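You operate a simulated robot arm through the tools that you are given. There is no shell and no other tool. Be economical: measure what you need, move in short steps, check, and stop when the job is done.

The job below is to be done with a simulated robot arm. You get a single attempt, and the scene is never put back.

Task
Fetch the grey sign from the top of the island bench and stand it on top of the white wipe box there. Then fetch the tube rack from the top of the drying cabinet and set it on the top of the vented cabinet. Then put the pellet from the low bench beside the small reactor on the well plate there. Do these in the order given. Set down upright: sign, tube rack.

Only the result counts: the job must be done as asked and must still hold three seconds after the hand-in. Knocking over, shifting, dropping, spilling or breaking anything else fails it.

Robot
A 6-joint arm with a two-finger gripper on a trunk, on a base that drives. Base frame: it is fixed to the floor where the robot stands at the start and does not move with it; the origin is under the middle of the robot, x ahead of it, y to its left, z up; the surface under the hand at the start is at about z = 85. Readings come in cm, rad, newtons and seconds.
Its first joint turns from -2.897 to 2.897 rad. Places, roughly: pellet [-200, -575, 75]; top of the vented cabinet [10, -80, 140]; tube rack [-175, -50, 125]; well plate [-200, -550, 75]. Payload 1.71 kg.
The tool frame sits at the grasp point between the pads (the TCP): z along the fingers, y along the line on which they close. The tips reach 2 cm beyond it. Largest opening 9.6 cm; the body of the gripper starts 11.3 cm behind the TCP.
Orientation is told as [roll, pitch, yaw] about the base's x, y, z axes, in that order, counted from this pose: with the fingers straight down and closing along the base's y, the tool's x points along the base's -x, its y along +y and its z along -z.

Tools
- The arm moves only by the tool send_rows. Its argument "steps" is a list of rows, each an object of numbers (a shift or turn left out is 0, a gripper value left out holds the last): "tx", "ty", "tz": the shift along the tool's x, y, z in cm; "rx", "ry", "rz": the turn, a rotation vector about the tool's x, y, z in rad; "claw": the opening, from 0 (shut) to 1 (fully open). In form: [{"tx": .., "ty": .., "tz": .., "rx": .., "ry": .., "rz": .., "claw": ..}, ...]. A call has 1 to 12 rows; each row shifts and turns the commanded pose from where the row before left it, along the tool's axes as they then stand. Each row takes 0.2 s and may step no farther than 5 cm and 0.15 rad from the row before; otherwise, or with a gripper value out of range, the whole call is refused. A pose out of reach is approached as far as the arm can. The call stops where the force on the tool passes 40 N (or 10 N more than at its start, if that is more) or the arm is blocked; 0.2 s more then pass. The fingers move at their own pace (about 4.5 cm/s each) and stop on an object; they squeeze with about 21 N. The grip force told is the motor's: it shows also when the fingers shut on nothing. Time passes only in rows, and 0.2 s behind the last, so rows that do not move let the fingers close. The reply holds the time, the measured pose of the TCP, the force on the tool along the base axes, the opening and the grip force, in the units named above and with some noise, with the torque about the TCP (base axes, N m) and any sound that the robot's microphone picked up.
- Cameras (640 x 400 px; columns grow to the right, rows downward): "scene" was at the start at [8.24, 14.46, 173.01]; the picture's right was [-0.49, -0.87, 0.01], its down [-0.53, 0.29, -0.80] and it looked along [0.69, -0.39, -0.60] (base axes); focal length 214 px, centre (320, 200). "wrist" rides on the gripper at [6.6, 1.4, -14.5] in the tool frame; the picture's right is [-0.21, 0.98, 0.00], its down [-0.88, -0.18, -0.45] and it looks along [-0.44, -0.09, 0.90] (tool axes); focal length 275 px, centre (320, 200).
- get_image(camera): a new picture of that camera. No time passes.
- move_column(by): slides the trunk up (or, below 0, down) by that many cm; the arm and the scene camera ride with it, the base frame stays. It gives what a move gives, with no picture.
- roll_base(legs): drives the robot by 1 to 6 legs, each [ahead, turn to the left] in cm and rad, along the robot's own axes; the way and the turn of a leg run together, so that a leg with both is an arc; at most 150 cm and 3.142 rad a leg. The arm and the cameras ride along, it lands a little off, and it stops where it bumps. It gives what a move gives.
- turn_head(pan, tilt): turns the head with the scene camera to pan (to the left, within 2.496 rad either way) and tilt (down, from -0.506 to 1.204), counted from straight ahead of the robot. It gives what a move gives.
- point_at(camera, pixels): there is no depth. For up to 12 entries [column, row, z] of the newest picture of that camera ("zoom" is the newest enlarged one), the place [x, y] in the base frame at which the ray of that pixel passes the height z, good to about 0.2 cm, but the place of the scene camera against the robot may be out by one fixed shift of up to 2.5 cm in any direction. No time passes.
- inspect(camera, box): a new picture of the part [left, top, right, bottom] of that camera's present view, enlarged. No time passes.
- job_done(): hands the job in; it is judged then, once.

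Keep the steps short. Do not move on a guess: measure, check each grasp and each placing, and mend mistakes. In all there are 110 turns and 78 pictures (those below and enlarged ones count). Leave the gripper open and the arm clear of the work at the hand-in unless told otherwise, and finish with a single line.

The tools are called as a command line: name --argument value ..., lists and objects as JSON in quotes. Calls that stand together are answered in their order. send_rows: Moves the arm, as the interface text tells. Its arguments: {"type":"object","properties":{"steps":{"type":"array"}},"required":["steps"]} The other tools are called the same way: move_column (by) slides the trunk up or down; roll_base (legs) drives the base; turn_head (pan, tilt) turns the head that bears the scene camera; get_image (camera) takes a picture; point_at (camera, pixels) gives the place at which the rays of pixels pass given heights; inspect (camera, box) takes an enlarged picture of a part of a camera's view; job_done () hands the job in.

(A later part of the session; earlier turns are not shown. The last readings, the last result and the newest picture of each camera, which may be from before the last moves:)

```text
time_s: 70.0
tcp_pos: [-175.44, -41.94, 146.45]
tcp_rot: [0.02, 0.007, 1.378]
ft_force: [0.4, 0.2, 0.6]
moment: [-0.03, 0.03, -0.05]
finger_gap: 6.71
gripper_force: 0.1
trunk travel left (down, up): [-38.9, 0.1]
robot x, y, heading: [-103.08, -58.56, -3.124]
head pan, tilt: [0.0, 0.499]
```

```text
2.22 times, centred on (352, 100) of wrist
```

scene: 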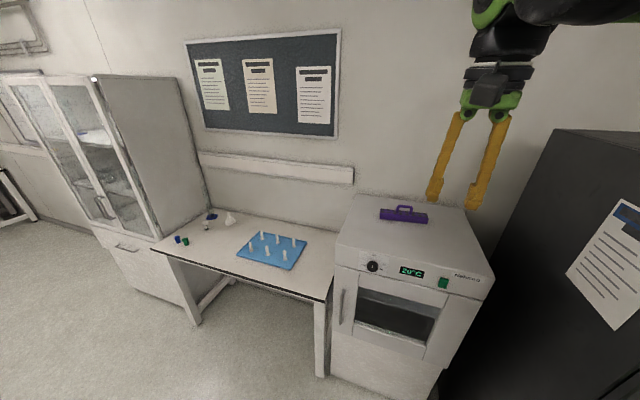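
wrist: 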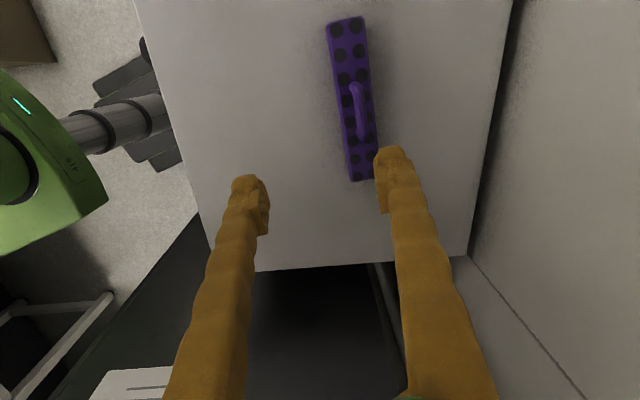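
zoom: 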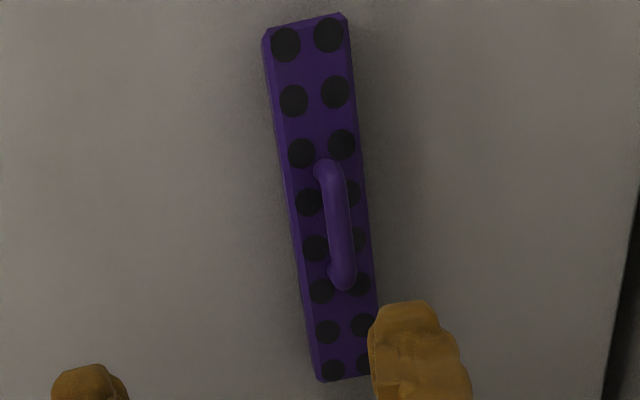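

point_at --camera "zoom" --pixels '[[327, 165, 126], [344, 285, 126], [327, 165, 129], [344, 285, 129], [327, 165, 132], [344, 285, 132], [270, 30, 124], [322, 380, 124], [346, 16, 124], [262, 40, 120], [316, 378, 120]]'

```text
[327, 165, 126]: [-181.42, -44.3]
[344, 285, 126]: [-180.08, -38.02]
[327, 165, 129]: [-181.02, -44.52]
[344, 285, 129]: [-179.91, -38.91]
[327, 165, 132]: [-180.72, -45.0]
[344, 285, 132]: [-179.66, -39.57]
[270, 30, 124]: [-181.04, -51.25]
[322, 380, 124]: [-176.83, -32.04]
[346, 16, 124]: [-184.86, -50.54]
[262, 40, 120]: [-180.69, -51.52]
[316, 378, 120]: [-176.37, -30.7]
```

Handle bar centre ≈(-180.4,-41.5), top ≈127. Descend to 137 while shifting and verify.

send_rows --steps '[{"tz": 3}, {"tz": 3, "ty": 1}, {"tz": 2, "ty": 1}, {"tx": 0.2, "ty": 0.5}, {}]'

inspect --camera "wrist" --box '[220, 50, 420, 250]'

```text
time_s: 71.2
tcp_pos: [-178.64, -41.59, 138.29]
tcp_rot: [0.017, 0.002, 1.376]
ft_force: [-1.1, -0.1, -0.1]
moment: [0.0, -0.1, 0.03]
finger_gap: 6.7
gripper_force: 0.1
trunk travel left (down, up): [-38.9, 0.1]
robot x, y, heading: [-103.12, -58.47, -3.127]
head pan, tilt: [0.0, 0.499]
```

```text
2.00 times, centred on (320, 150) of wrist
```

zoom: 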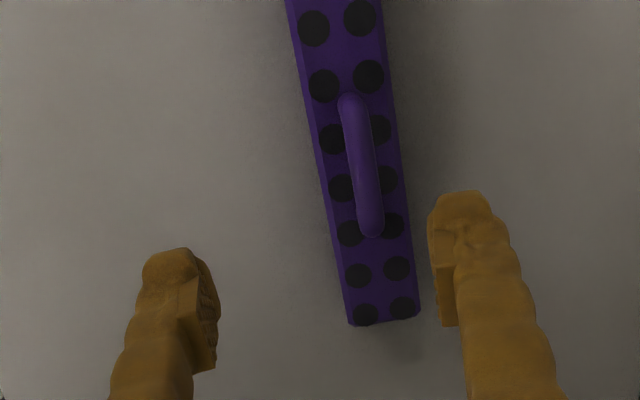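

point_at --camera "zoom" --pixels '[[350, 98, 126], [372, 233, 126], [350, 98, 128], [372, 233, 128], [350, 325, 122], [420, 316, 122]]'

```text
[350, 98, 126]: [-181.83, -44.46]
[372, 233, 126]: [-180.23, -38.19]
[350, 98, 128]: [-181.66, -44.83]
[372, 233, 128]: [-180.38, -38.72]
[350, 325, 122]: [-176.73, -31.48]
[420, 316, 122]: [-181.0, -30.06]
```

Shift 2.3 cm more along tool y, descend to z≈126.3, close.

send_rows --steps '[{"ty": 1.3, "tx": 0.3, "tz": 3}, {"ty": 1, "tz": 3}, {"tz": 2.5}, {"tz": 2}, {"tz": 1.3}, {}]'

get_image --camera "wrist"

inspect --camera "scene" --box '[350, 160, 500, 260]'

```text
time_s: 72.6
tcp_pos: [-180.9, -41.37, 126.7]
tcp_rot: [0.018, 0.004, 1.376]
ft_force: [-1.1, 0.7, -0.1]
moment: [0.01, -0.07, 0.04]
finger_gap: 6.72
gripper_force: 0.0
trunk travel left (down, up): [-38.9, 0.1]
robot x, y, heading: [-102.94, -58.65, -3.123]
head pan, tilt: [0.0, 0.499]
```

```text
36 pictures are left
```

wrist: 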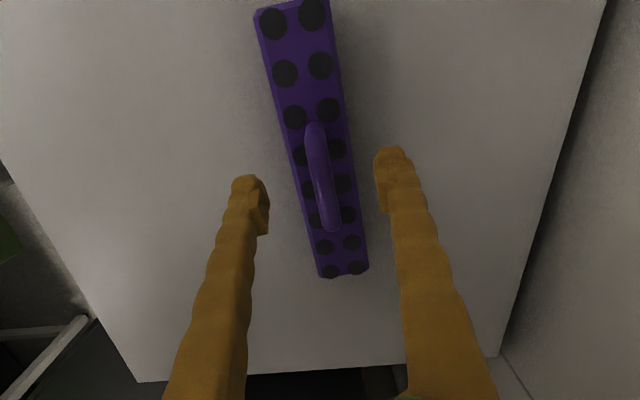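

```text
4.00 times, centred on (425, 210) of scene
```

zoom: 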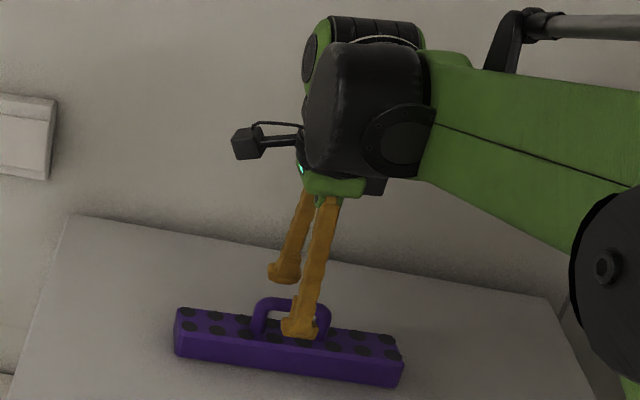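

point_at --camera "wrist" --pixels '[[315, 127, 127], [332, 226, 127], [315, 127, 129], [332, 226, 129], [320, 200, 126.7]]'

```text
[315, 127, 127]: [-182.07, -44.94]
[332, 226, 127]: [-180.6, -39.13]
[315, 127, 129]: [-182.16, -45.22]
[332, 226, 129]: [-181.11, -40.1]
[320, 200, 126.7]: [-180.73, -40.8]
```

Shift 0.8 cm along the handle to centre and close.

send_rows --steps '[{"tx": 0.8, "ty": 0.1, "rz": 0.04}, {}, {"claw": 0}, {"claw": 0}, {"claw": 0}, {"claw": 0}, {"claw": 0}, {"claw": 0}]'

get_image --camera "wrist"

inspect --camera "scene" --box '[370, 190, 470, 260]'

```text
time_s: 74.4
tcp_pos: [-180.94, -42.22, 126.79]
tcp_rot: [0.018, 0.004, 1.338]
ft_force: [0.2, -0.4, 2.7]
moment: [0.0, -0.06, -0.03]
finger_gap: 1.14
gripper_force: 21.0
trunk travel left (down, up): [-38.9, 0.1]
robot x, y, heading: [-103.43, -58.28, -3.126]
head pan, tilt: [0.0, 0.499]
```

```text
34 pictures are left
```

wrist: 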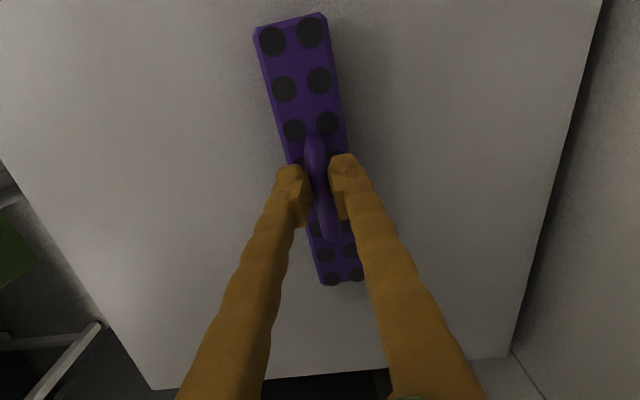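

```text
5.71 times, centred on (420, 225) of scene
```

zoom: 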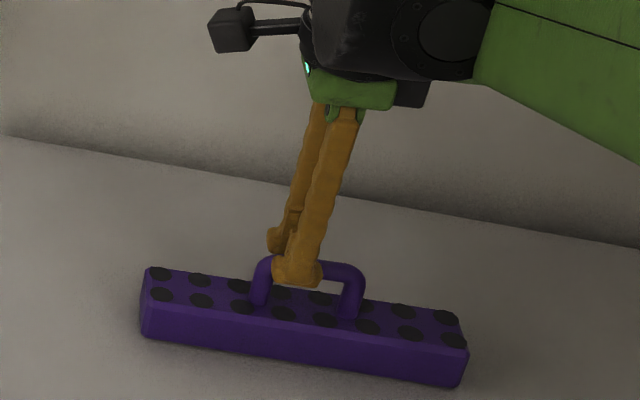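

Gripped (gap 1.14). Lift gently and check.

send_rows --steps '[{"tz": -1}, {"tz": -1.5}, {"tz": -2.5}, {"tz": -3}, {"tz": -3}, {}]'

get_image --camera "scene"

```text
time_s: 75.8
tcp_pos: [-180.79, -42.29, 137.95]
tcp_rot: [0.02, 0.006, 1.337]
ft_force: [0.0, 0.1, 0.7]
moment: [0.03, -0.02, -0.03]
finger_gap: 0.0
gripper_force: 21.1
trunk travel left (down, up): [-38.9, 0.1]
robot x, y, heading: [-103.05, -58.4, -3.129]
head pan, tilt: [0.0, 0.499]
```

```text
32 pictures are left
```

scene: 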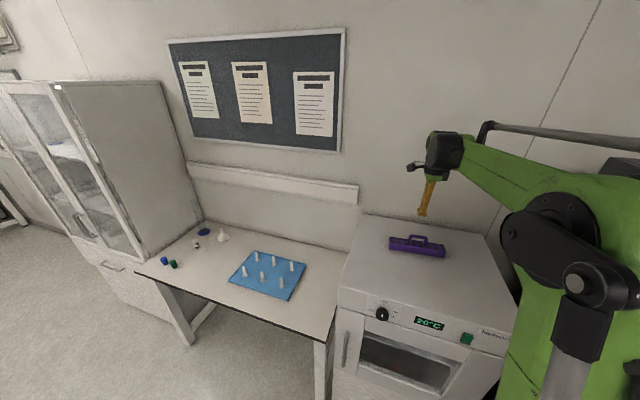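

The grip slipped off the round bar — the grasp was too high. Rack still upright. Open and measure again.

send_rows --steps '[{"claw": 0.6}, {"claw": 0.6}, {"claw": 0.6}, {"claw": 0.6}, {"claw": 0.6}]'

inspect --camera "wrist" --box '[220, 50, 420, 250]'

inspect --camera "scene" --box '[380, 225, 460, 265]'

```text
time_s: 77.0
tcp_pos: [-180.76, -42.23, 137.94]
tcp_rot: [0.02, 0.005, 1.337]
ft_force: [0.2, -1.1, 0.2]
moment: [-0.02, 0.01, -0.01]
finger_gap: 5.73
gripper_force: 0.0
trunk travel left (down, up): [-38.9, 0.1]
robot x, y, heading: [-103.32, -58.8, -3.12]
head pan, tilt: [0.0, 0.499]
```

```text
2.00 times, centred on (320, 150) of wrist
```

zoom: 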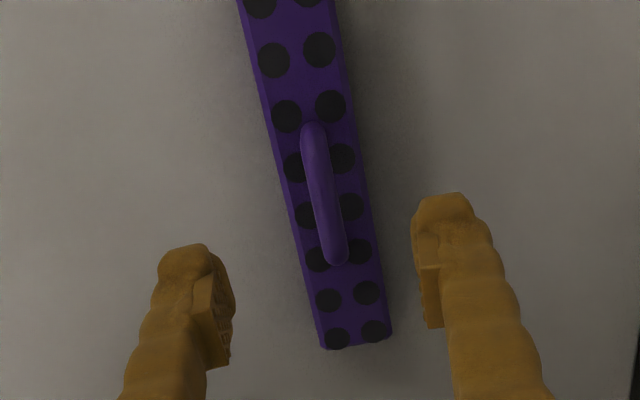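

```text
8.00 times, centred on (420, 245) of scene
```

zoom: 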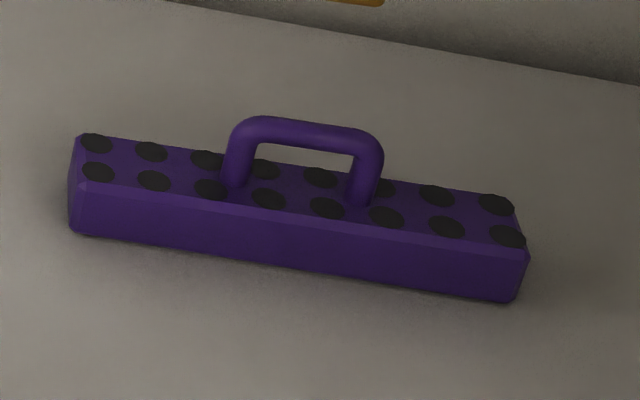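

point_at --camera "zoom" --pixels '[[311, 128, 124], [338, 260, 124], [311, 128, 126], [338, 260, 126], [311, 128, 128], [338, 260, 128], [320, 347, 120], [320, 347, 122], [391, 336, 120], [391, 336, 122]]'

```text
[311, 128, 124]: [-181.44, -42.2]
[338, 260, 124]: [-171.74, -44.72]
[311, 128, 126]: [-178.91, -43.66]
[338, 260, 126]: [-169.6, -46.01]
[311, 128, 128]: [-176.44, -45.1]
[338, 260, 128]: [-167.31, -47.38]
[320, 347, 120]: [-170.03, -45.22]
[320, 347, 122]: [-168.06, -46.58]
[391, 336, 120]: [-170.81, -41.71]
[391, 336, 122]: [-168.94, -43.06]
```

From the two views the bar centre is nearer z≈125.3, so I had it only with the tips. Descend to 124.8 (1.9 cm lower than before) and re-grip.

send_rows --steps '[{"tz": 4}, {"tz": 4}, {"tz": 3}, {"tz": 1.2}, {"tz": 0.9}, {}]'

get_image --camera "wrist"

inspect --camera "scene" --box '[380, 215, 460, 265]'

```text
time_s: 78.4
tcp_pos: [-181.06, -42.31, 124.75]
tcp_rot: [0.02, 0.007, 1.337]
ft_force: [-0.2, 0.5, 0.5]
moment: [-0.01, -0.06, 0.0]
finger_gap: 5.77
gripper_force: 0.0
trunk travel left (down, up): [-38.9, 0.1]
robot x, y, heading: [-102.9, -58.45, -3.127]
head pan, tilt: [0.0, 0.499]
```

```text
29 pictures are left
```

wrist: 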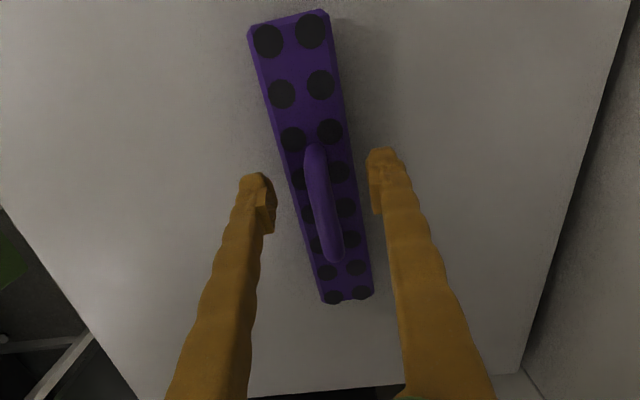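

```text
8.00 times, centred on (420, 240) of scene
```

zoom: 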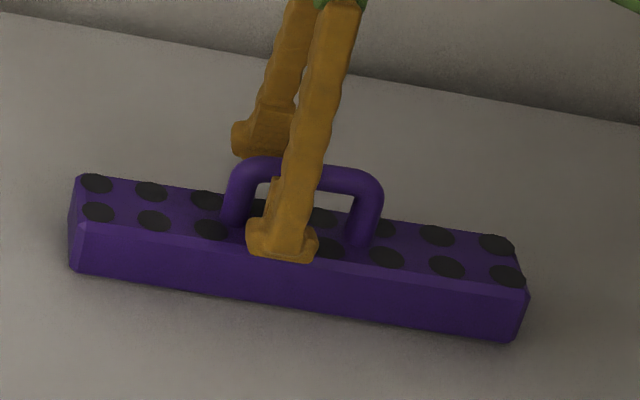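

Well centred on the bar (bar passes (323,200)). Close.

send_rows --steps '[{"claw": 0}, {"claw": 0}, {"claw": 0}, {"claw": 0}, {"claw": 0}, {"claw": 0}, {"tz": -0.5}, {"tz": -0.5}, {"tz": -1}, {"tz": -1}, {}]'

inspect --camera "scene" --box '[380, 215, 460, 265]'

```text
time_s: 80.8
tcp_pos: [-180.95, -42.28, 127.95]
tcp_rot: [0.019, 0.005, 1.336]
ft_force: [-0.3, 0.9, -1.5]
moment: [-0.04, -0.01, -0.05]
finger_gap: 0.85
gripper_force: 20.9
trunk travel left (down, up): [-38.9, 0.1]
robot x, y, heading: [-103.24, -58.39, -3.124]
head pan, tilt: [0.0, 0.499]
```

```text
8.00 times, centred on (420, 240) of scene
```

zoom: 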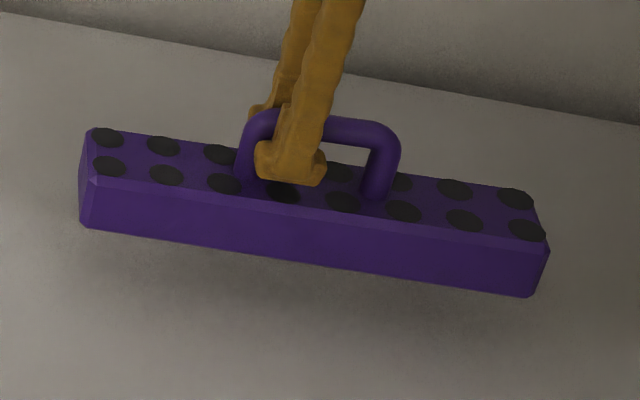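

Lifted with a firm hold. Raise further and draw the hand in toward the robot.

send_rows --steps '[{"tz": -4}, {"tz": -4}, {"tz": -4}, {"tz": -4}, {"ty": -4, "tz": -1.5}, {"ty": -4, "tz": -1.5}, {"ty": -4, "tz": -1.5}, {"ty": -4, "tz": -1.5}, {"ty": -4, "tz": -1.5}, {"ty": -4, "tx": 1}, {"ty": -4, "tx": 1}, {}]'

get_image --camera "wrist"

```text
time_s: 83.4
tcp_pos: [-153.93, -50.54, 150.77]
tcp_rot: [0.017, 0.006, 1.337]
ft_force: [-0.4, -0.3, -1.3]
moment: [0.01, -0.07, -0.01]
finger_gap: 0.87
gripper_force: 20.8
trunk travel left (down, up): [-38.9, 0.1]
robot x, y, heading: [-103.3, -58.57, -3.128]
head pan, tilt: [0.0, 0.499]
```

```text
26 pictures are left
```

wrist: 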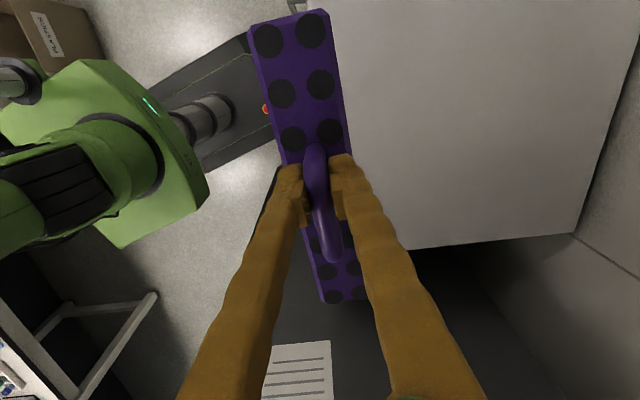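

Raise 9 cm more, then reverse and turn left (via -y, clear of tall things) to face the vented cabinet.

send_rows --steps '[{"tz": -3}, {"tz": -3}, {"tz": -3}, {"ty": -2}, {}]'

roll_base --legs '[[-32, 0], [0, 1.4], [0, 1.35]]'

get_image --camera "scene"

get_image --camera "wrist"

```text
time_s: 84.6
tcp_pos: [-151.73, -51.23, 159.8]
tcp_rot: [0.02, 0.004, 1.337]
ft_force: [0.2, -1.5, -2.6]
moment: [0.0, -0.03, 0.0]
finger_gap: 0.86
gripper_force: 21.0
trunk travel left (down, up): [-38.9, 0.1]
robot x, y, heading: [-103.28, -58.31, -3.123]
head pan, tilt: [0.0, 0.499]
```

```text
time_s: 97.7
tcp_pos: [-29.11, -84.03, 159.96]
tcp_rot: [0.02, 0.006, -2.218]
ft_force: [-0.1, -0.2, -1.3]
moment: [0.0, -0.02, -0.01]
finger_gap: 0.82
gripper_force: 21.1
trunk travel left (down, up): [-38.9, 0.1]
robot x, y, heading: [-71.04, -58.56, -0.396]
head pan, tilt: [0.0, 0.499]
```

```text
25 pictures are left
```

scene: 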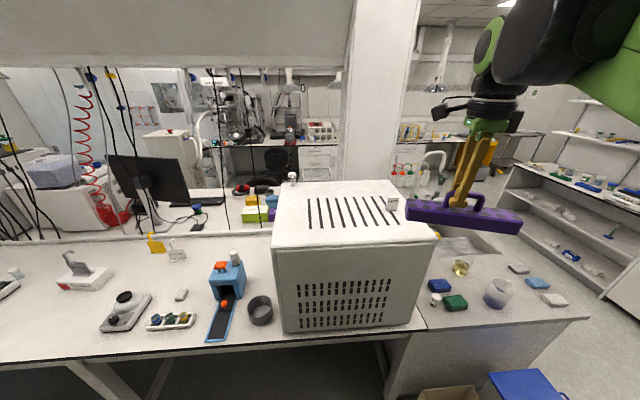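

```text
24 pictures are left
```

wrist: 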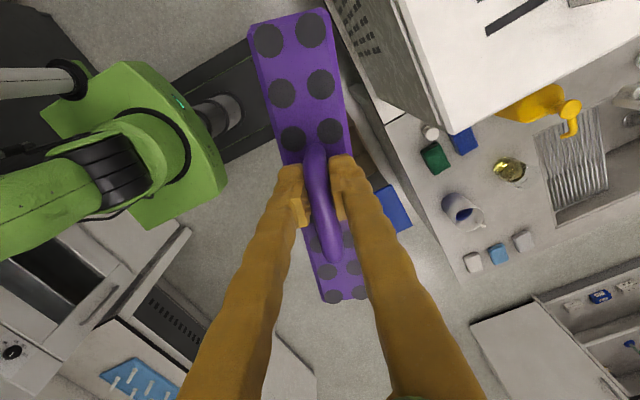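

inspect --camera "scene" --box '[260, 160, 450, 260]'

point_at --camera "scene" --pixels '[[272, 250, 138], [437, 240, 138], [283, 185, 138], [395, 181, 138], [391, 212, 138], [293, 186, 138], [350, 212, 138], [390, 225, 138], [390, 235, 138], [284, 333, 85], [425, 324, 85]]'

```text
3.37 times, centred on (355, 210) of scene
```

zoom: 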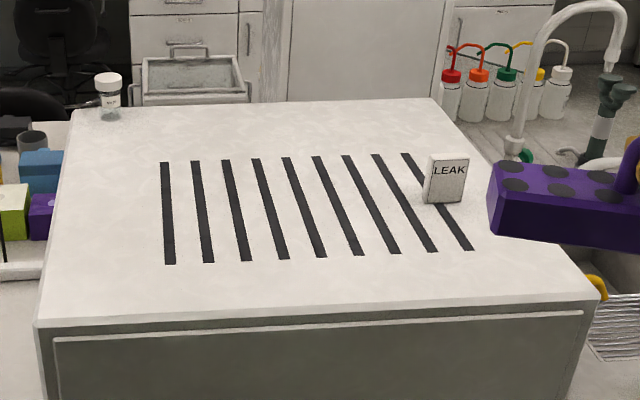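

```text
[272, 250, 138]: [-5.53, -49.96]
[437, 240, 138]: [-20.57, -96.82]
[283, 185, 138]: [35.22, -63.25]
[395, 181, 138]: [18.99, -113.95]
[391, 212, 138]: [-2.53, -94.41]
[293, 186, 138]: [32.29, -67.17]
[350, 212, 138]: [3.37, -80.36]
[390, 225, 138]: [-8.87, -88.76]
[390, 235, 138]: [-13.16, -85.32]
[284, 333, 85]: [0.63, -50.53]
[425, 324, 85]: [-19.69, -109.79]
```

The vented cabinet top: front edge from (-5.5,-50) to (-20.6,-97), a jar at back left and a "LEAK" box at about (-2.5,-94). I'll place the rack at about (-1.7,-71), clear of both. Turn left 0.335 (this also aligns the rack) and drive 10 cm ahead.

roll_base --legs '[[0, 0.335], [10, 0]]'

get_image --camera "scene"

get_image --camera "wrist"

```text
time_s: 100.5
tcp_pos: [-17.07, -69.25, 160.94]
tcp_rot: [0.042, 0.011, -1.882]
ft_force: [0.1, 0.5, -2.9]
moment: [0.05, 0.06, 0.01]
finger_gap: 0.86
gripper_force: 20.8
trunk travel left (down, up): [-38.9, 0.1]
robot x, y, heading: [-61.11, -59.37, -0.064]
head pan, tilt: [0.0, 0.499]
```

```text
22 pictures are left
```

scene: 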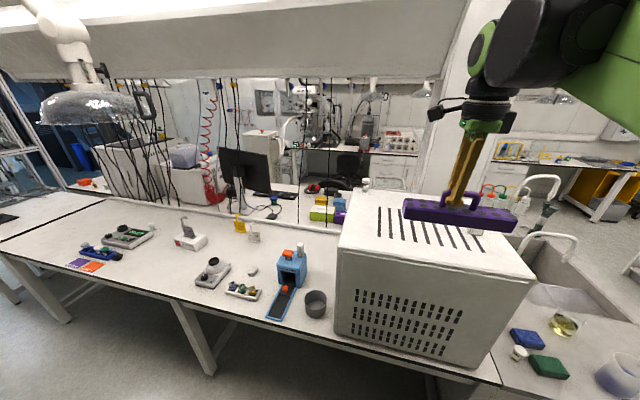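

```text
21 pictures are left
```

wrist: 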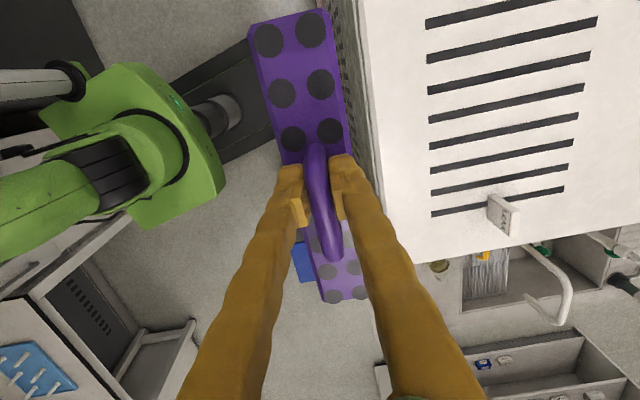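

point_at --camera "wrist" --pixels '[[388, 263, 138], [640, 226, 138], [357, 5, 138], [388, 263, 141], [357, 5, 141], [487, 222, 138], [510, 236, 138], [432, 215, 138], [425, 26, 138]]'

inspect --camera "scene" --box '[330, 170, 550, 290]'

```text
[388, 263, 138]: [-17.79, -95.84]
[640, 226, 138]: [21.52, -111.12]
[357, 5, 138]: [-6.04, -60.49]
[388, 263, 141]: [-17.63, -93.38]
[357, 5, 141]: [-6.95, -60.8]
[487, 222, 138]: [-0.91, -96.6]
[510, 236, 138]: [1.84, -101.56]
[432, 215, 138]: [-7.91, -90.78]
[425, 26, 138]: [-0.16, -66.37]
```

```text
2.91 times, centred on (440, 230) of scene
```

zoom: 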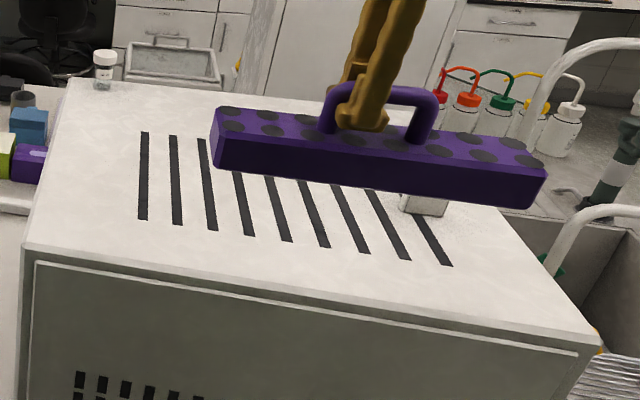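

Move the rack over the cabinet to (-1,-73.5) at the present height.

send_rows --steps '[{"ty": 4.1, "tx": 0.2}, {"ty": 4.1, "tx": 0.2}, {"ty": 4.1, "tx": 0.2}, {"ty": 4.2, "tx": 0.2}, {}]'

```text
time_s: 101.7
tcp_pos: [3.36, -73.95, 159.75]
tcp_rot: [0.016, 0.004, -1.88]
ft_force: [2.5, -1.2, -2.9]
moment: [0.07, 0.22, 0.01]
finger_gap: 0.85
gripper_force: 21.1
trunk travel left (down, up): [-38.9, 0.1]
robot x, y, heading: [-61.11, -59.43, -0.064]
head pan, tilt: [0.0, 0.499]
```

Now shift back 3.5 cm and descend to about 151.

send_rows --steps '[{"ty": -3.5}, {"tz": 3}, {"tz": 3}, {"tz": 2.5}, {}]'

inspect --camera "scene" --box '[330, 170, 550, 290]'

```text
time_s: 102.9
tcp_pos: [-3.63, -72.54, 152.69]
tcp_rot: [0.038, 0.009, -1.883]
ft_force: [-1.1, -0.2, -1.2]
moment: [0.05, -0.06, -0.04]
finger_gap: 0.83
gripper_force: 21.1
trunk travel left (down, up): [-38.9, 0.1]
robot x, y, heading: [-60.87, -59.19, -0.065]
head pan, tilt: [0.0, 0.499]
```

```text
2.91 times, centred on (440, 230) of scene
```

zoom: 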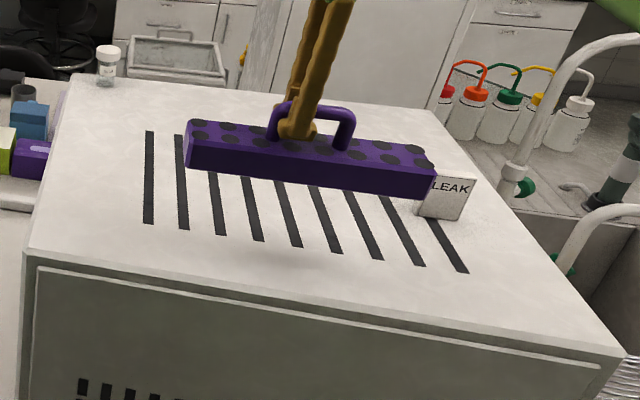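

Slight tilt (0.038) to correct. Descend further in small steps, watching for contact.

send_rows --steps '[{"ty": 2, "rx": -0.01, "ry": -0.03}, {"tz": 1.5}, {"tz": 1}, {"tz": 1}, {}]'

inspect --camera "scene" --box '[380, 190, 520, 280]'

```text
time_s: 104.1
tcp_pos: [0.74, -73.69, 148.43]
tcp_rot: [0.033, -0.023, -1.884]
ft_force: [-0.4, 0.0, -1.3]
moment: [0.03, -0.05, -0.02]
finger_gap: 0.85
gripper_force: 20.7
trunk travel left (down, up): [-38.9, 0.1]
robot x, y, heading: [-60.92, -59.02, -0.062]
head pan, tilt: [0.0, 0.499]
```

```text
4.44 times, centred on (450, 235) of scene
```

zoom: 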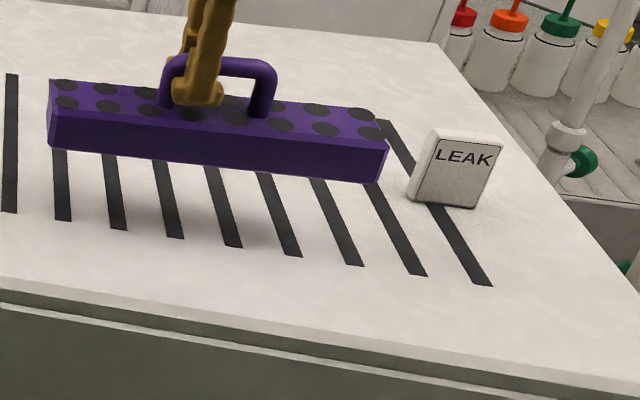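

Correct the tilt and shift the rack 4 cm left, away from the LEAK tag, then descend slowly.

send_rows --steps '[{"tx": 2, "rx": 0.03, "ry": 0.02}, {"tx": 2}, {"tz": 0.7}, {"tz": 0.7}, {}]'

inspect --camera "scene" --box '[360, 190, 500, 280]'

```text
time_s: 105.3
tcp_pos: [1.86, -69.7, 146.97]
tcp_rot: [0.004, -0.004, -1.883]
ft_force: [-3.5, 0.5, -0.8]
moment: [-0.01, -0.35, 0.0]
finger_gap: 0.85
gripper_force: 21.1
trunk travel left (down, up): [-38.9, 0.1]
robot x, y, heading: [-61.19, -58.76, -0.061]
head pan, tilt: [0.0, 0.499]
```

```text
4.44 times, centred on (430, 235) of scene
```

zoom: 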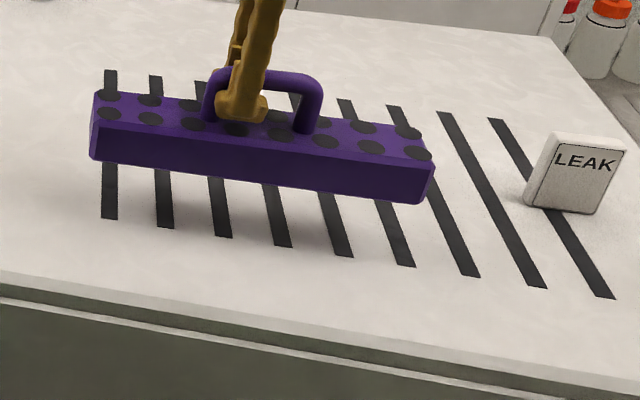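

Level and well clear. Continue lowering.

send_rows --steps '[{"tz": 0.5}, {"tz": 0.5}, {"tz": 0.4}, {}]'

inspect --camera "scene" --box '[360, 190, 500, 280]'

```text
time_s: 106.3
tcp_pos: [-0.51, -69.5, 146.57]
tcp_rot: [0.019, 0.001, -1.883]
ft_force: [-0.4, -0.3, -2.3]
moment: [-0.02, -0.07, -0.03]
finger_gap: 0.84
gripper_force: 20.8
trunk travel left (down, up): [-38.9, 0.1]
robot x, y, heading: [-61.43, -58.7, -0.063]
head pan, tilt: [0.0, 0.499]
```

```text
4.44 times, centred on (430, 235) of scene
```

zoom: 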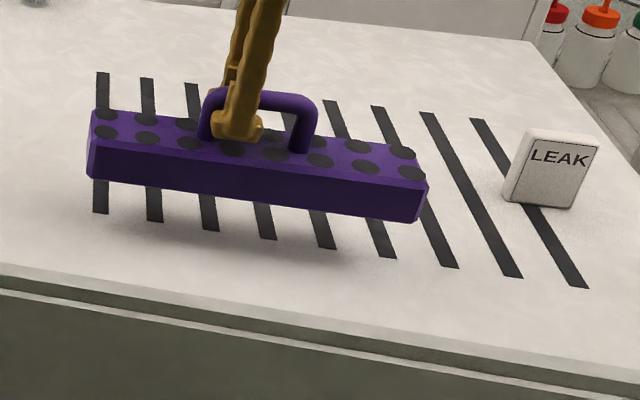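

No contact yet; the arm lags a little. Wait and lower more.

send_rows --steps '[{}, {}, {"tz": 0.5}, {"tz": 0.5}, {}, {}]'

inspect --camera "scene" --box '[360, 190, 500, 280]'

```text
time_s: 107.7
tcp_pos: [2.9, -69.88, 144.09]
tcp_rot: [-0.002, -0.006, -1.882]
ft_force: [-1.2, -0.3, -2.3]
moment: [0.04, -0.11, 0.0]
finger_gap: 0.86
gripper_force: 20.8
trunk travel left (down, up): [-38.9, 0.1]
robot x, y, heading: [-60.76, -59.17, -0.06]
head pan, tilt: [0.0, 0.499]
```

```text
4.44 times, centred on (430, 235) of scene
```

zoom: 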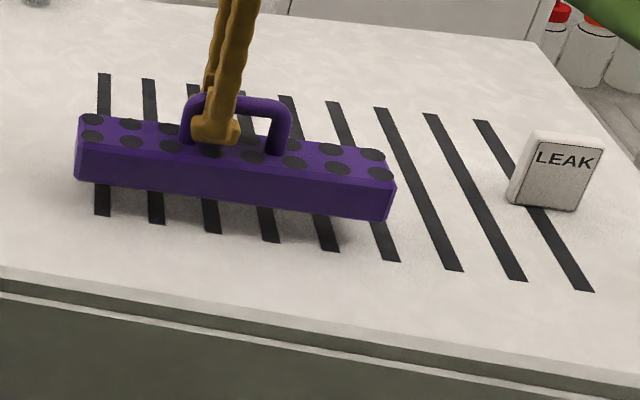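

The hand sways a bit on the raised column. Let it settle and read.

send_rows --steps '[{}, {}, {}, {}, {}, {}, {}, {}]'

send_rows --steps '[{}]'

```text
time_s: 109.5
tcp_pos: [1.65, -69.77, 144.77]
tcp_rot: [0.007, -0.003, -1.884]
ft_force: [-0.4, 0.0, -1.9]
moment: [0.02, -0.06, -0.01]
finger_gap: 0.84
gripper_force: 21.1
trunk travel left (down, up): [-38.9, 0.1]
robot x, y, heading: [-60.97, -59.09, -0.066]
head pan, tilt: [0.0, 0.499]
```

```text
time_s: 109.9
tcp_pos: [0.9, -69.75, 145.04]
tcp_rot: [0.012, -0.002, -1.883]
ft_force: [-2.3, 0.7, -1.2]
moment: [0.0, -0.33, 0.01]
finger_gap: 0.85
gripper_force: 21.0
trunk travel left (down, up): [-38.9, 0.1]
robot x, y, heading: [-60.99, -58.84, -0.067]
head pan, tilt: [0.0, 0.499]
```

send_rows --steps '[{"tz": 0.4}, {}, {}, {"tz": 0.4}, {}, {}, {"tz": 0.3}, {}, {}]'

inspect --camera "scene" --box '[360, 190, 500, 280]'

```text
time_s: 111.9
tcp_pos: [-0.56, -69.55, 144.43]
tcp_rot: [0.02, 0.0, -1.882]
ft_force: [0.3, -0.3, -2.5]
moment: [0.05, -0.06, 0.0]
finger_gap: 0.85
gripper_force: 21.3
trunk travel left (down, up): [-38.9, 0.1]
robot x, y, heading: [-60.83, -58.69, -0.06]
head pan, tilt: [0.0, 0.499]
```

```text
4.44 times, centred on (430, 235) of scene
```

zoom: 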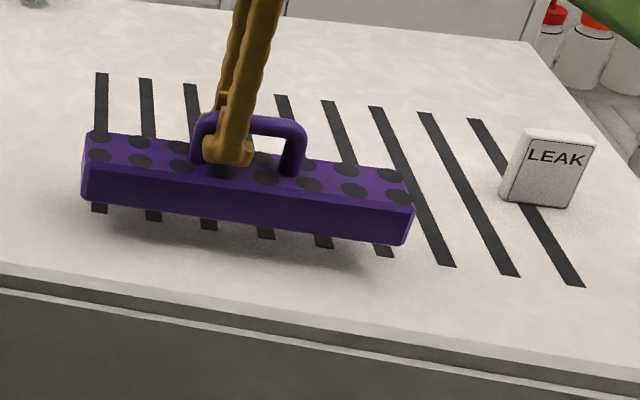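

Close to the surface now (shadow near). Keep lowering.

send_rows --steps '[{"tz": 0.3}, {}, {"tz": 0.3}, {}, {"tz": 0.3}, {}, {}]'

inspect --camera "scene" --box '[360, 190, 500, 280]'

```text
time_s: 113.5
tcp_pos: [-0.07, -69.6, 143.4]
tcp_rot: [0.016, -0.001, -1.883]
ft_force: [-1.1, 0.6, -2.4]
moment: [-0.01, -0.13, -0.02]
finger_gap: 0.83
gripper_force: 20.9
trunk travel left (down, up): [-38.9, 0.1]
robot x, y, heading: [-61.26, -59.22, -0.066]
head pan, tilt: [0.0, 0.499]
```

```text
4.44 times, centred on (430, 235) of scene
```

zoom: 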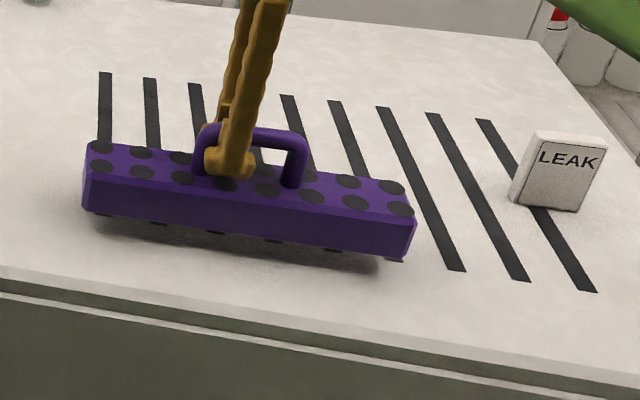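

Very near. Lower by small steps using the force reading only.

send_rows --steps '[{"tz": 0.3}, {}, {"tz": 0.3}, {}, {}]'

```text
time_s: 114.7
tcp_pos: [3.01, -69.77, 141.56]
tcp_rot: [0.0, -0.003, -1.883]
ft_force: [2.3, -0.2, -3.0]
moment: [0.08, 0.35, 0.01]
finger_gap: 0.83
gripper_force: 20.4
trunk travel left (down, up): [-38.9, 0.1]
robot x, y, heading: [-61.28, -59.05, -0.064]
head pan, tilt: [0.0, 0.499]
```

send_rows --steps '[{}, {}, {}, {}]'

```text
time_s: 115.7
tcp_pos: [2.1, -69.87, 141.89]
tcp_rot: [0.004, -0.003, -1.885]
ft_force: [1.6, 0.0, -2.6]
moment: [0.06, 0.21, -0.01]
finger_gap: 0.84
gripper_force: 20.9
trunk travel left (down, up): [-38.9, 0.1]
robot x, y, heading: [-61.13, -58.91, -0.066]
head pan, tilt: [0.0, 0.499]
```

send_rows --steps '[{"tz": 0.3}, {}, {"tz": 0.3}, {}, {}, {}]'

```text
time_s: 117.1
tcp_pos: [1.38, -69.67, 141.56]
tcp_rot: [0.007, -0.003, -1.882]
ft_force: [0.4, 0.4, -2.2]
moment: [0.04, -0.01, 0.01]
finger_gap: 0.84
gripper_force: 21.2
trunk travel left (down, up): [-38.9, 0.1]
robot x, y, heading: [-61.34, -59.09, -0.065]
head pan, tilt: [0.0, 0.499]
```

send_rows --steps '[{"tz": 0.3}, {}, {"tz": 0.3}, {}, {}, {}]'

inspect --camera "scene" --box '[370, 205, 470, 265]'

```text
time_s: 118.5
tcp_pos: [1.37, -69.66, 141.0]
tcp_rot: [0.009, -0.003, -1.882]
ft_force: [3.2, -1.0, 13.9]
moment: [-0.04, 0.06, 0.11]
finger_gap: 0.75
gripper_force: 21.0
trunk travel left (down, up): [-38.9, 0.1]
robot x, y, heading: [-61.01, -58.79, -0.065]
head pan, tilt: [0.0, 0.499]
```

```text
6.40 times, centred on (420, 235) of scene
```

zoom: 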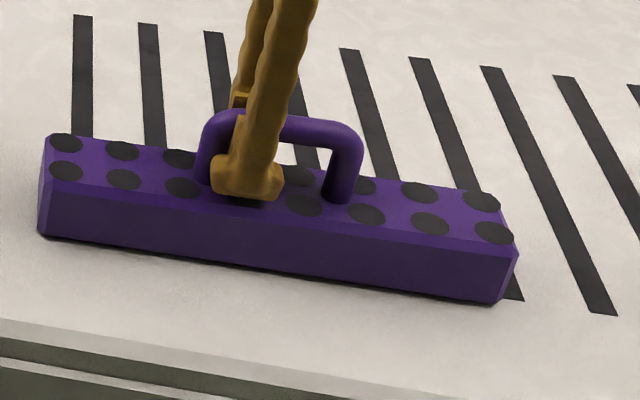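

Contact (≈14 N) and the rack sits flat. Release and rise.

send_rows --steps '[{"tz": -0.3}, {"claw": 0.3}, {"claw": 0.3}, {"claw": 0.3}, {}, {"tz": -1}, {"tz": -2}, {"tz": -3}, {"tz": -4}, {"tz": -4}, {"tz": -3}]'

inspect --camera "scene" --box '[340, 170, 520, 280]'

```text
time_s: 120.9
tcp_pos: [1.35, -69.56, 158.12]
tcp_rot: [0.007, -0.003, -1.885]
ft_force: [0.3, -0.6, 0.1]
moment: [0.01, 0.01, -0.03]
finger_gap: 2.9
gripper_force: 0.1
trunk travel left (down, up): [-38.9, 0.1]
robot x, y, heading: [-60.98, -58.88, -0.065]
head pan, tilt: [0.0, 0.499]
```

```text
3.56 times, centred on (430, 225) of scene
```

zoom: 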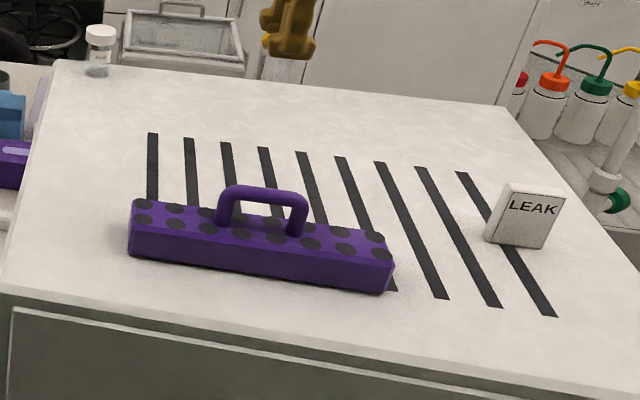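

Rack placed neatly. Draw the hand in, reverse 20 cm and turn right to face the far aisle.

send_rows --steps '[{"ty": -4}, {"ty": -4}, {"ty": -4}, {"ty": -4}, {"ty": -4}, {}]'

roll_base --legs '[[-20, 0], [0, -1.69]]'

get_image --camera "scene"

```text
time_s: 122.3
tcp_pos: [-17.33, -63.62, 157.89]
tcp_rot: [0.004, -0.004, -1.884]
ft_force: [1.5, 0.1, -0.2]
moment: [0.01, 0.12, 0.02]
finger_gap: 2.87
gripper_force: 0.1
trunk travel left (down, up): [-38.9, 0.1]
robot x, y, heading: [-60.82, -59.04, -0.063]
head pan, tilt: [0.0, 0.499]
```

```text
time_s: 130.4
tcp_pos: [-88.75, -100.81, 157.96]
tcp_rot: [0.007, -0.003, 2.754]
ft_force: [0.5, 0.2, 0.4]
moment: [-0.03, 0.0, 0.01]
finger_gap: 2.88
gripper_force: 0.0
trunk travel left (down, up): [-38.9, 0.1]
robot x, y, heading: [-81.0, -57.72, -1.707]
head pan, tilt: [0.0, 0.499]
```

```text
10 pictures are left
```

scene: 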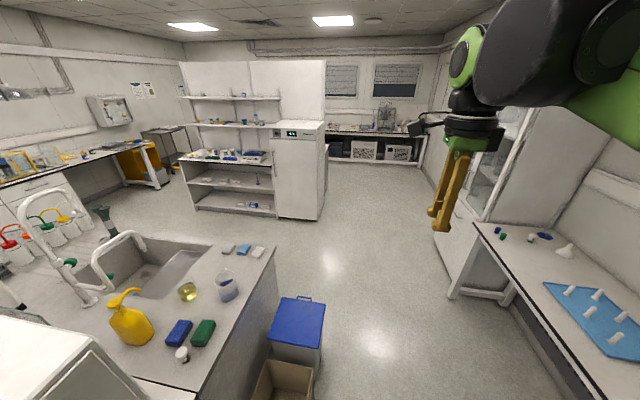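

point_at --camera "scene" --pixels '[[320, 219, 0], [325, 195, 0], [450, 298, 0], [438, 250, 0], [418, 167, 0], [330, 162, 0], [340, 133, 75], [425, 136, 75], [320, 352, 0], [385, 128, 75]]'

inspect --camera "scene" --box '[318, 85, 438, 175]'

```text
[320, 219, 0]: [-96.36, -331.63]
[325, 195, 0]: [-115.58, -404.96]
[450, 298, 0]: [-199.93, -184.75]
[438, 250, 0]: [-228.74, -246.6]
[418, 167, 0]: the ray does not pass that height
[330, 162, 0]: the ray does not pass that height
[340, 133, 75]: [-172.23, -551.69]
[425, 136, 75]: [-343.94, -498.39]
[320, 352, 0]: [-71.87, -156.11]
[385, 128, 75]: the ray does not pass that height
```

```text
4.44 times, centred on (378, 130) of scene
```

zoom: 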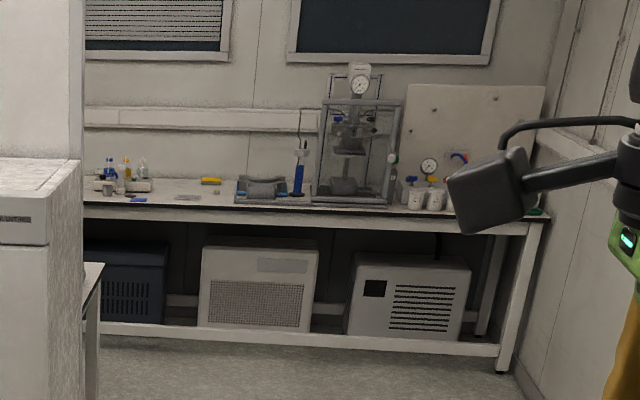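

The aisle is clear: bin corner (-72,-156), desk leg (-200,-185), fridge side x≈-100…-115 from y -331 to -405, low bench front ≈ y -530. Drive in two headings down the aisle and stop short.

roll_base --legs '[[0, -0.243], [150, 0], [0, 0.179], [147, 0], [110, 0], [0, 0.2]]'

turn_head --pan 0.0 --tilt 0.6

get_image --camera "scene"

```text
time_s: 160.5
tcp_pos: [-182.89, -495.29, 157.79]
tcp_rot: [0.001, -0.003, 2.918]
ft_force: [0.5, -4.4, -0.3]
moment: [0.63, -0.04, -0.02]
finger_gap: 2.88
gripper_force: 0.0
trunk travel left (down, up): [-38.9, 0.1]
robot x, y, heading: [-182.21, -450.78, -1.545]
head pan, tilt: [0.0, 0.499]
```

```text
time_s: 161.2
tcp_pos: [-182.91, -493.95, 158.08]
tcp_rot: [0.011, -0.002, 2.919]
ft_force: [0.0, 1.1, 0.8]
moment: [-0.09, -0.01, -0.02]
finger_gap: 2.88
gripper_force: 0.0
trunk travel left (down, up): [-38.9, 0.1]
robot x, y, heading: [-182.19, -450.66, -1.541]
head pan, tilt: [0.0, 0.6]
```

```text
8 pictures are left
```

scene: 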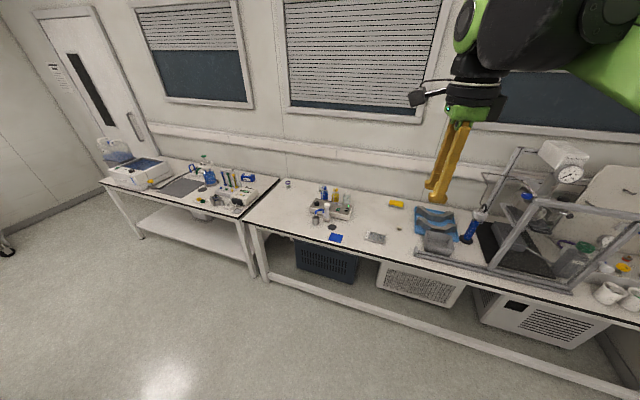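

Well plate at (374,238); a small dark thing at (400,229). Enlarge and measure.

inspect --camera "scene" --box '[310, 190, 430, 265]'

point_at --camera "scene" --pixels '[[374, 238, 75], [400, 229, 75], [395, 205, 75], [375, 264, 75], [400, 330, 10], [335, 300, 10]]'

```text
5.33 times, centred on (370, 228) of scene
```

zoom: 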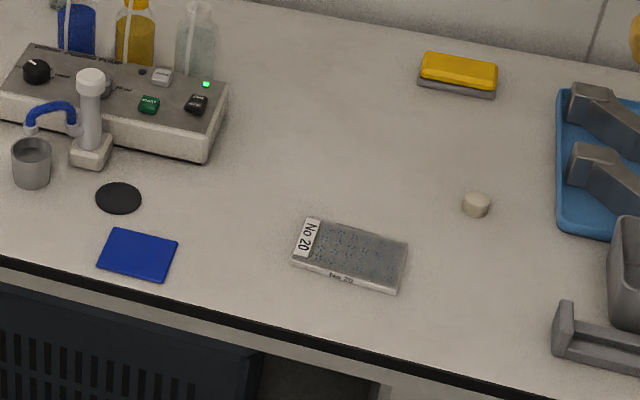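

```text
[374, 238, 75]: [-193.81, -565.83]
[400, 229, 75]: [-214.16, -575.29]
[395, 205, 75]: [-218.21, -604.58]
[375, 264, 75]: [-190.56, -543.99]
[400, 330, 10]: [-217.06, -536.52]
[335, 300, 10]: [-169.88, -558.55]
```

The cream pellet is at ≈(-213.6,-575.8), the plate at ≈(-193.5,-565.5), bench front ≈ y -544. Drive closer with a small sidestep, then lower the column.

roll_base --legs '[[0, -0.36], [45, 0], [0, 0.33]]'

move_column --by -16

```text
time_s: 167.8
tcp_pos: [-198.8, -531.27, 159.63]
tcp_rot: [0.043, 0.008, 2.893]
ft_force: [-0.2, 3.0, 0.8]
moment: [-0.44, -0.01, 0.0]
finger_gap: 2.88
gripper_force: 0.0
trunk travel left (down, up): [-38.9, 0.1]
robot x, y, heading: [-197.16, -493.64, -1.571]
head pan, tilt: [0.0, 0.6]
```

```text
time_s: 169.6
tcp_pos: [-198.81, -537.83, 141.75]
tcp_rot: [0.002, -0.004, 2.893]
ft_force: [0.9, -5.2, -0.5]
moment: [0.59, 0.01, -0.03]
finger_gap: 2.86
gripper_force: 0.0
trunk travel left (down, up): [-22.9, 16.1]
robot x, y, heading: [-197.02, -493.84, -1.571]
head pan, tilt: [0.0, 0.6]
```

Bring the hand above the pellet area at z≈110.

send_rows --steps '[{"tx": 0.28, "ty": 3.31, "tz": 2.9, "claw": 0.6}, {"tx": 0.28, "ty": 3.31, "tz": 2.9}, {"tx": 0.28, "ty": 3.31, "tz": 2.9}, {"tx": 0.28, "ty": 3.31, "tz": 2.9}, {"tx": 0.28, "ty": 3.31, "tz": 2.9}, {"tx": 0.28, "ty": 3.31, "tz": 2.9}, {"tx": 0.28, "ty": 3.31, "tz": 2.9}, {"tx": 0.28, "ty": 3.31, "tz": 2.9}, {"tx": 0.28, "ty": 3.31, "tz": 2.9}, {"tx": 0.28, "ty": 3.31, "tz": 2.9}, {"tx": 0.28, "ty": 3.31, "tz": 2.9}, {}]'

get_image --camera "wrist"

```text
time_s: 172.2
tcp_pos: [-204.87, -571.66, 111.2]
tcp_rot: [0.018, 0.002, 2.893]
ft_force: [-0.3, 0.4, -0.4]
moment: [-0.08, -0.01, -0.03]
finger_gap: 5.75
gripper_force: 0.0
trunk travel left (down, up): [-22.9, 16.1]
robot x, y, heading: [-197.24, -493.7, -1.57]
head pan, tilt: [0.0, 0.6]
```

```text
6 pictures are left
```

wrist: 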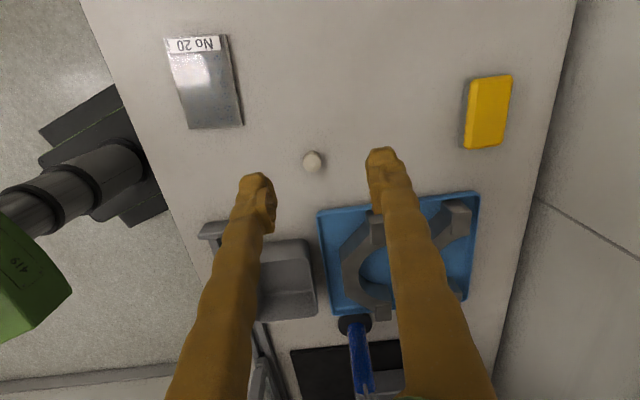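

Pellet (312,162) and the plate (165–243, 35–130) are in view. Measure.

point_at --camera "wrist" --pixels '[[312, 162, 75], [312, 158, 77], [302, 162, 76], [323, 162, 76], [164, 40, 77], [228, 34, 77], [243, 126, 77], [187, 130, 77], [204, 82, 77], [232, 220, 75], [320, 208, 77], [295, 245, 80]]'

```text
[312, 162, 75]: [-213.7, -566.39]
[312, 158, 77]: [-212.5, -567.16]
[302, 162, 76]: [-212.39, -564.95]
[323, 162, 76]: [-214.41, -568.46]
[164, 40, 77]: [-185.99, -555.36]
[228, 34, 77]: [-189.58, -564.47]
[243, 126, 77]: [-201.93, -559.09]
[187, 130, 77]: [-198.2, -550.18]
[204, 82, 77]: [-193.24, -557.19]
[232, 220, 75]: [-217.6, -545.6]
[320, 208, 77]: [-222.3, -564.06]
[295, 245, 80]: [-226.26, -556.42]
```

The scene and wrist estimates disagree in y, so the bench height may be above 75. Query other heights, then descend a little over the pellet for a second view.

point_at --camera "wrist" --pixels '[[312, 162, 79], [312, 162, 82], [312, 162, 85], [164, 40, 82], [228, 34, 82], [243, 126, 82], [187, 130, 82]]'

send_rows --steps '[{"tx": -1.5, "ty": -1.5, "tz": 3.5}, {"tx": -1.5, "ty": -1.5, "tz": 3.5}, {"tx": -2.4, "ty": -1.5, "tz": 3}, {}, {}]'

get_image --camera "wrist"

```text
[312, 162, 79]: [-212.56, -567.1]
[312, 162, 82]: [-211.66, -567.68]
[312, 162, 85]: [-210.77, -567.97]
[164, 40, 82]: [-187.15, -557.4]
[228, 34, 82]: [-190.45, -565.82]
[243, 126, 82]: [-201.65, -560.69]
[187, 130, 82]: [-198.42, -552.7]
```

```text
time_s: 173.4
tcp_pos: [-209.1, -566.02, 101.09]
tcp_rot: [0.022, -0.001, 2.894]
ft_force: [0.9, 0.0, -0.2]
moment: [-0.02, -0.03, 0.02]
finger_gap: 5.78
gripper_force: 0.0
trunk travel left (down, up): [-22.9, 16.1]
robot x, y, heading: [-197.07, -493.84, -1.572]
head pan, tilt: [0.0, 0.6]
```

```text
5 pictures are left
```

wrist: 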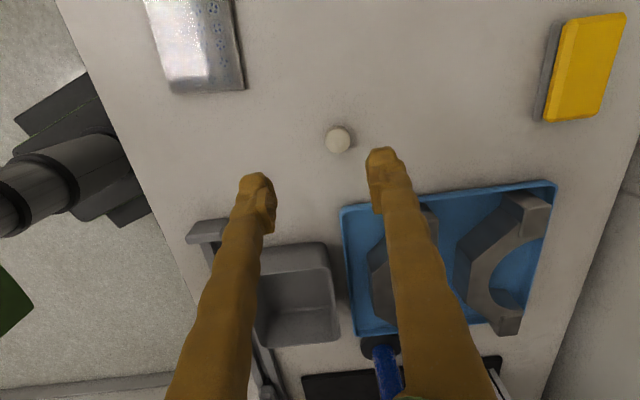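

point_at --camera "wrist" --pixels '[[338, 141, 75], [338, 141, 77], [338, 141, 79], [338, 141, 82], [325, 141, 77], [351, 141, 77], [243, 88, 77], [243, 88, 82], [171, 90, 77], [171, 90, 82]]'

```text
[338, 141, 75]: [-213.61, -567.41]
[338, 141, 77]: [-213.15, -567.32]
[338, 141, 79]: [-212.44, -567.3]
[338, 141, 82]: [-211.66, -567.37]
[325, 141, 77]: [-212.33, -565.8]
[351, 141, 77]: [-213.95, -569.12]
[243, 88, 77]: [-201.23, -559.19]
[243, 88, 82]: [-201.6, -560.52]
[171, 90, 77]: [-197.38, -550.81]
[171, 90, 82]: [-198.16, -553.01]
```

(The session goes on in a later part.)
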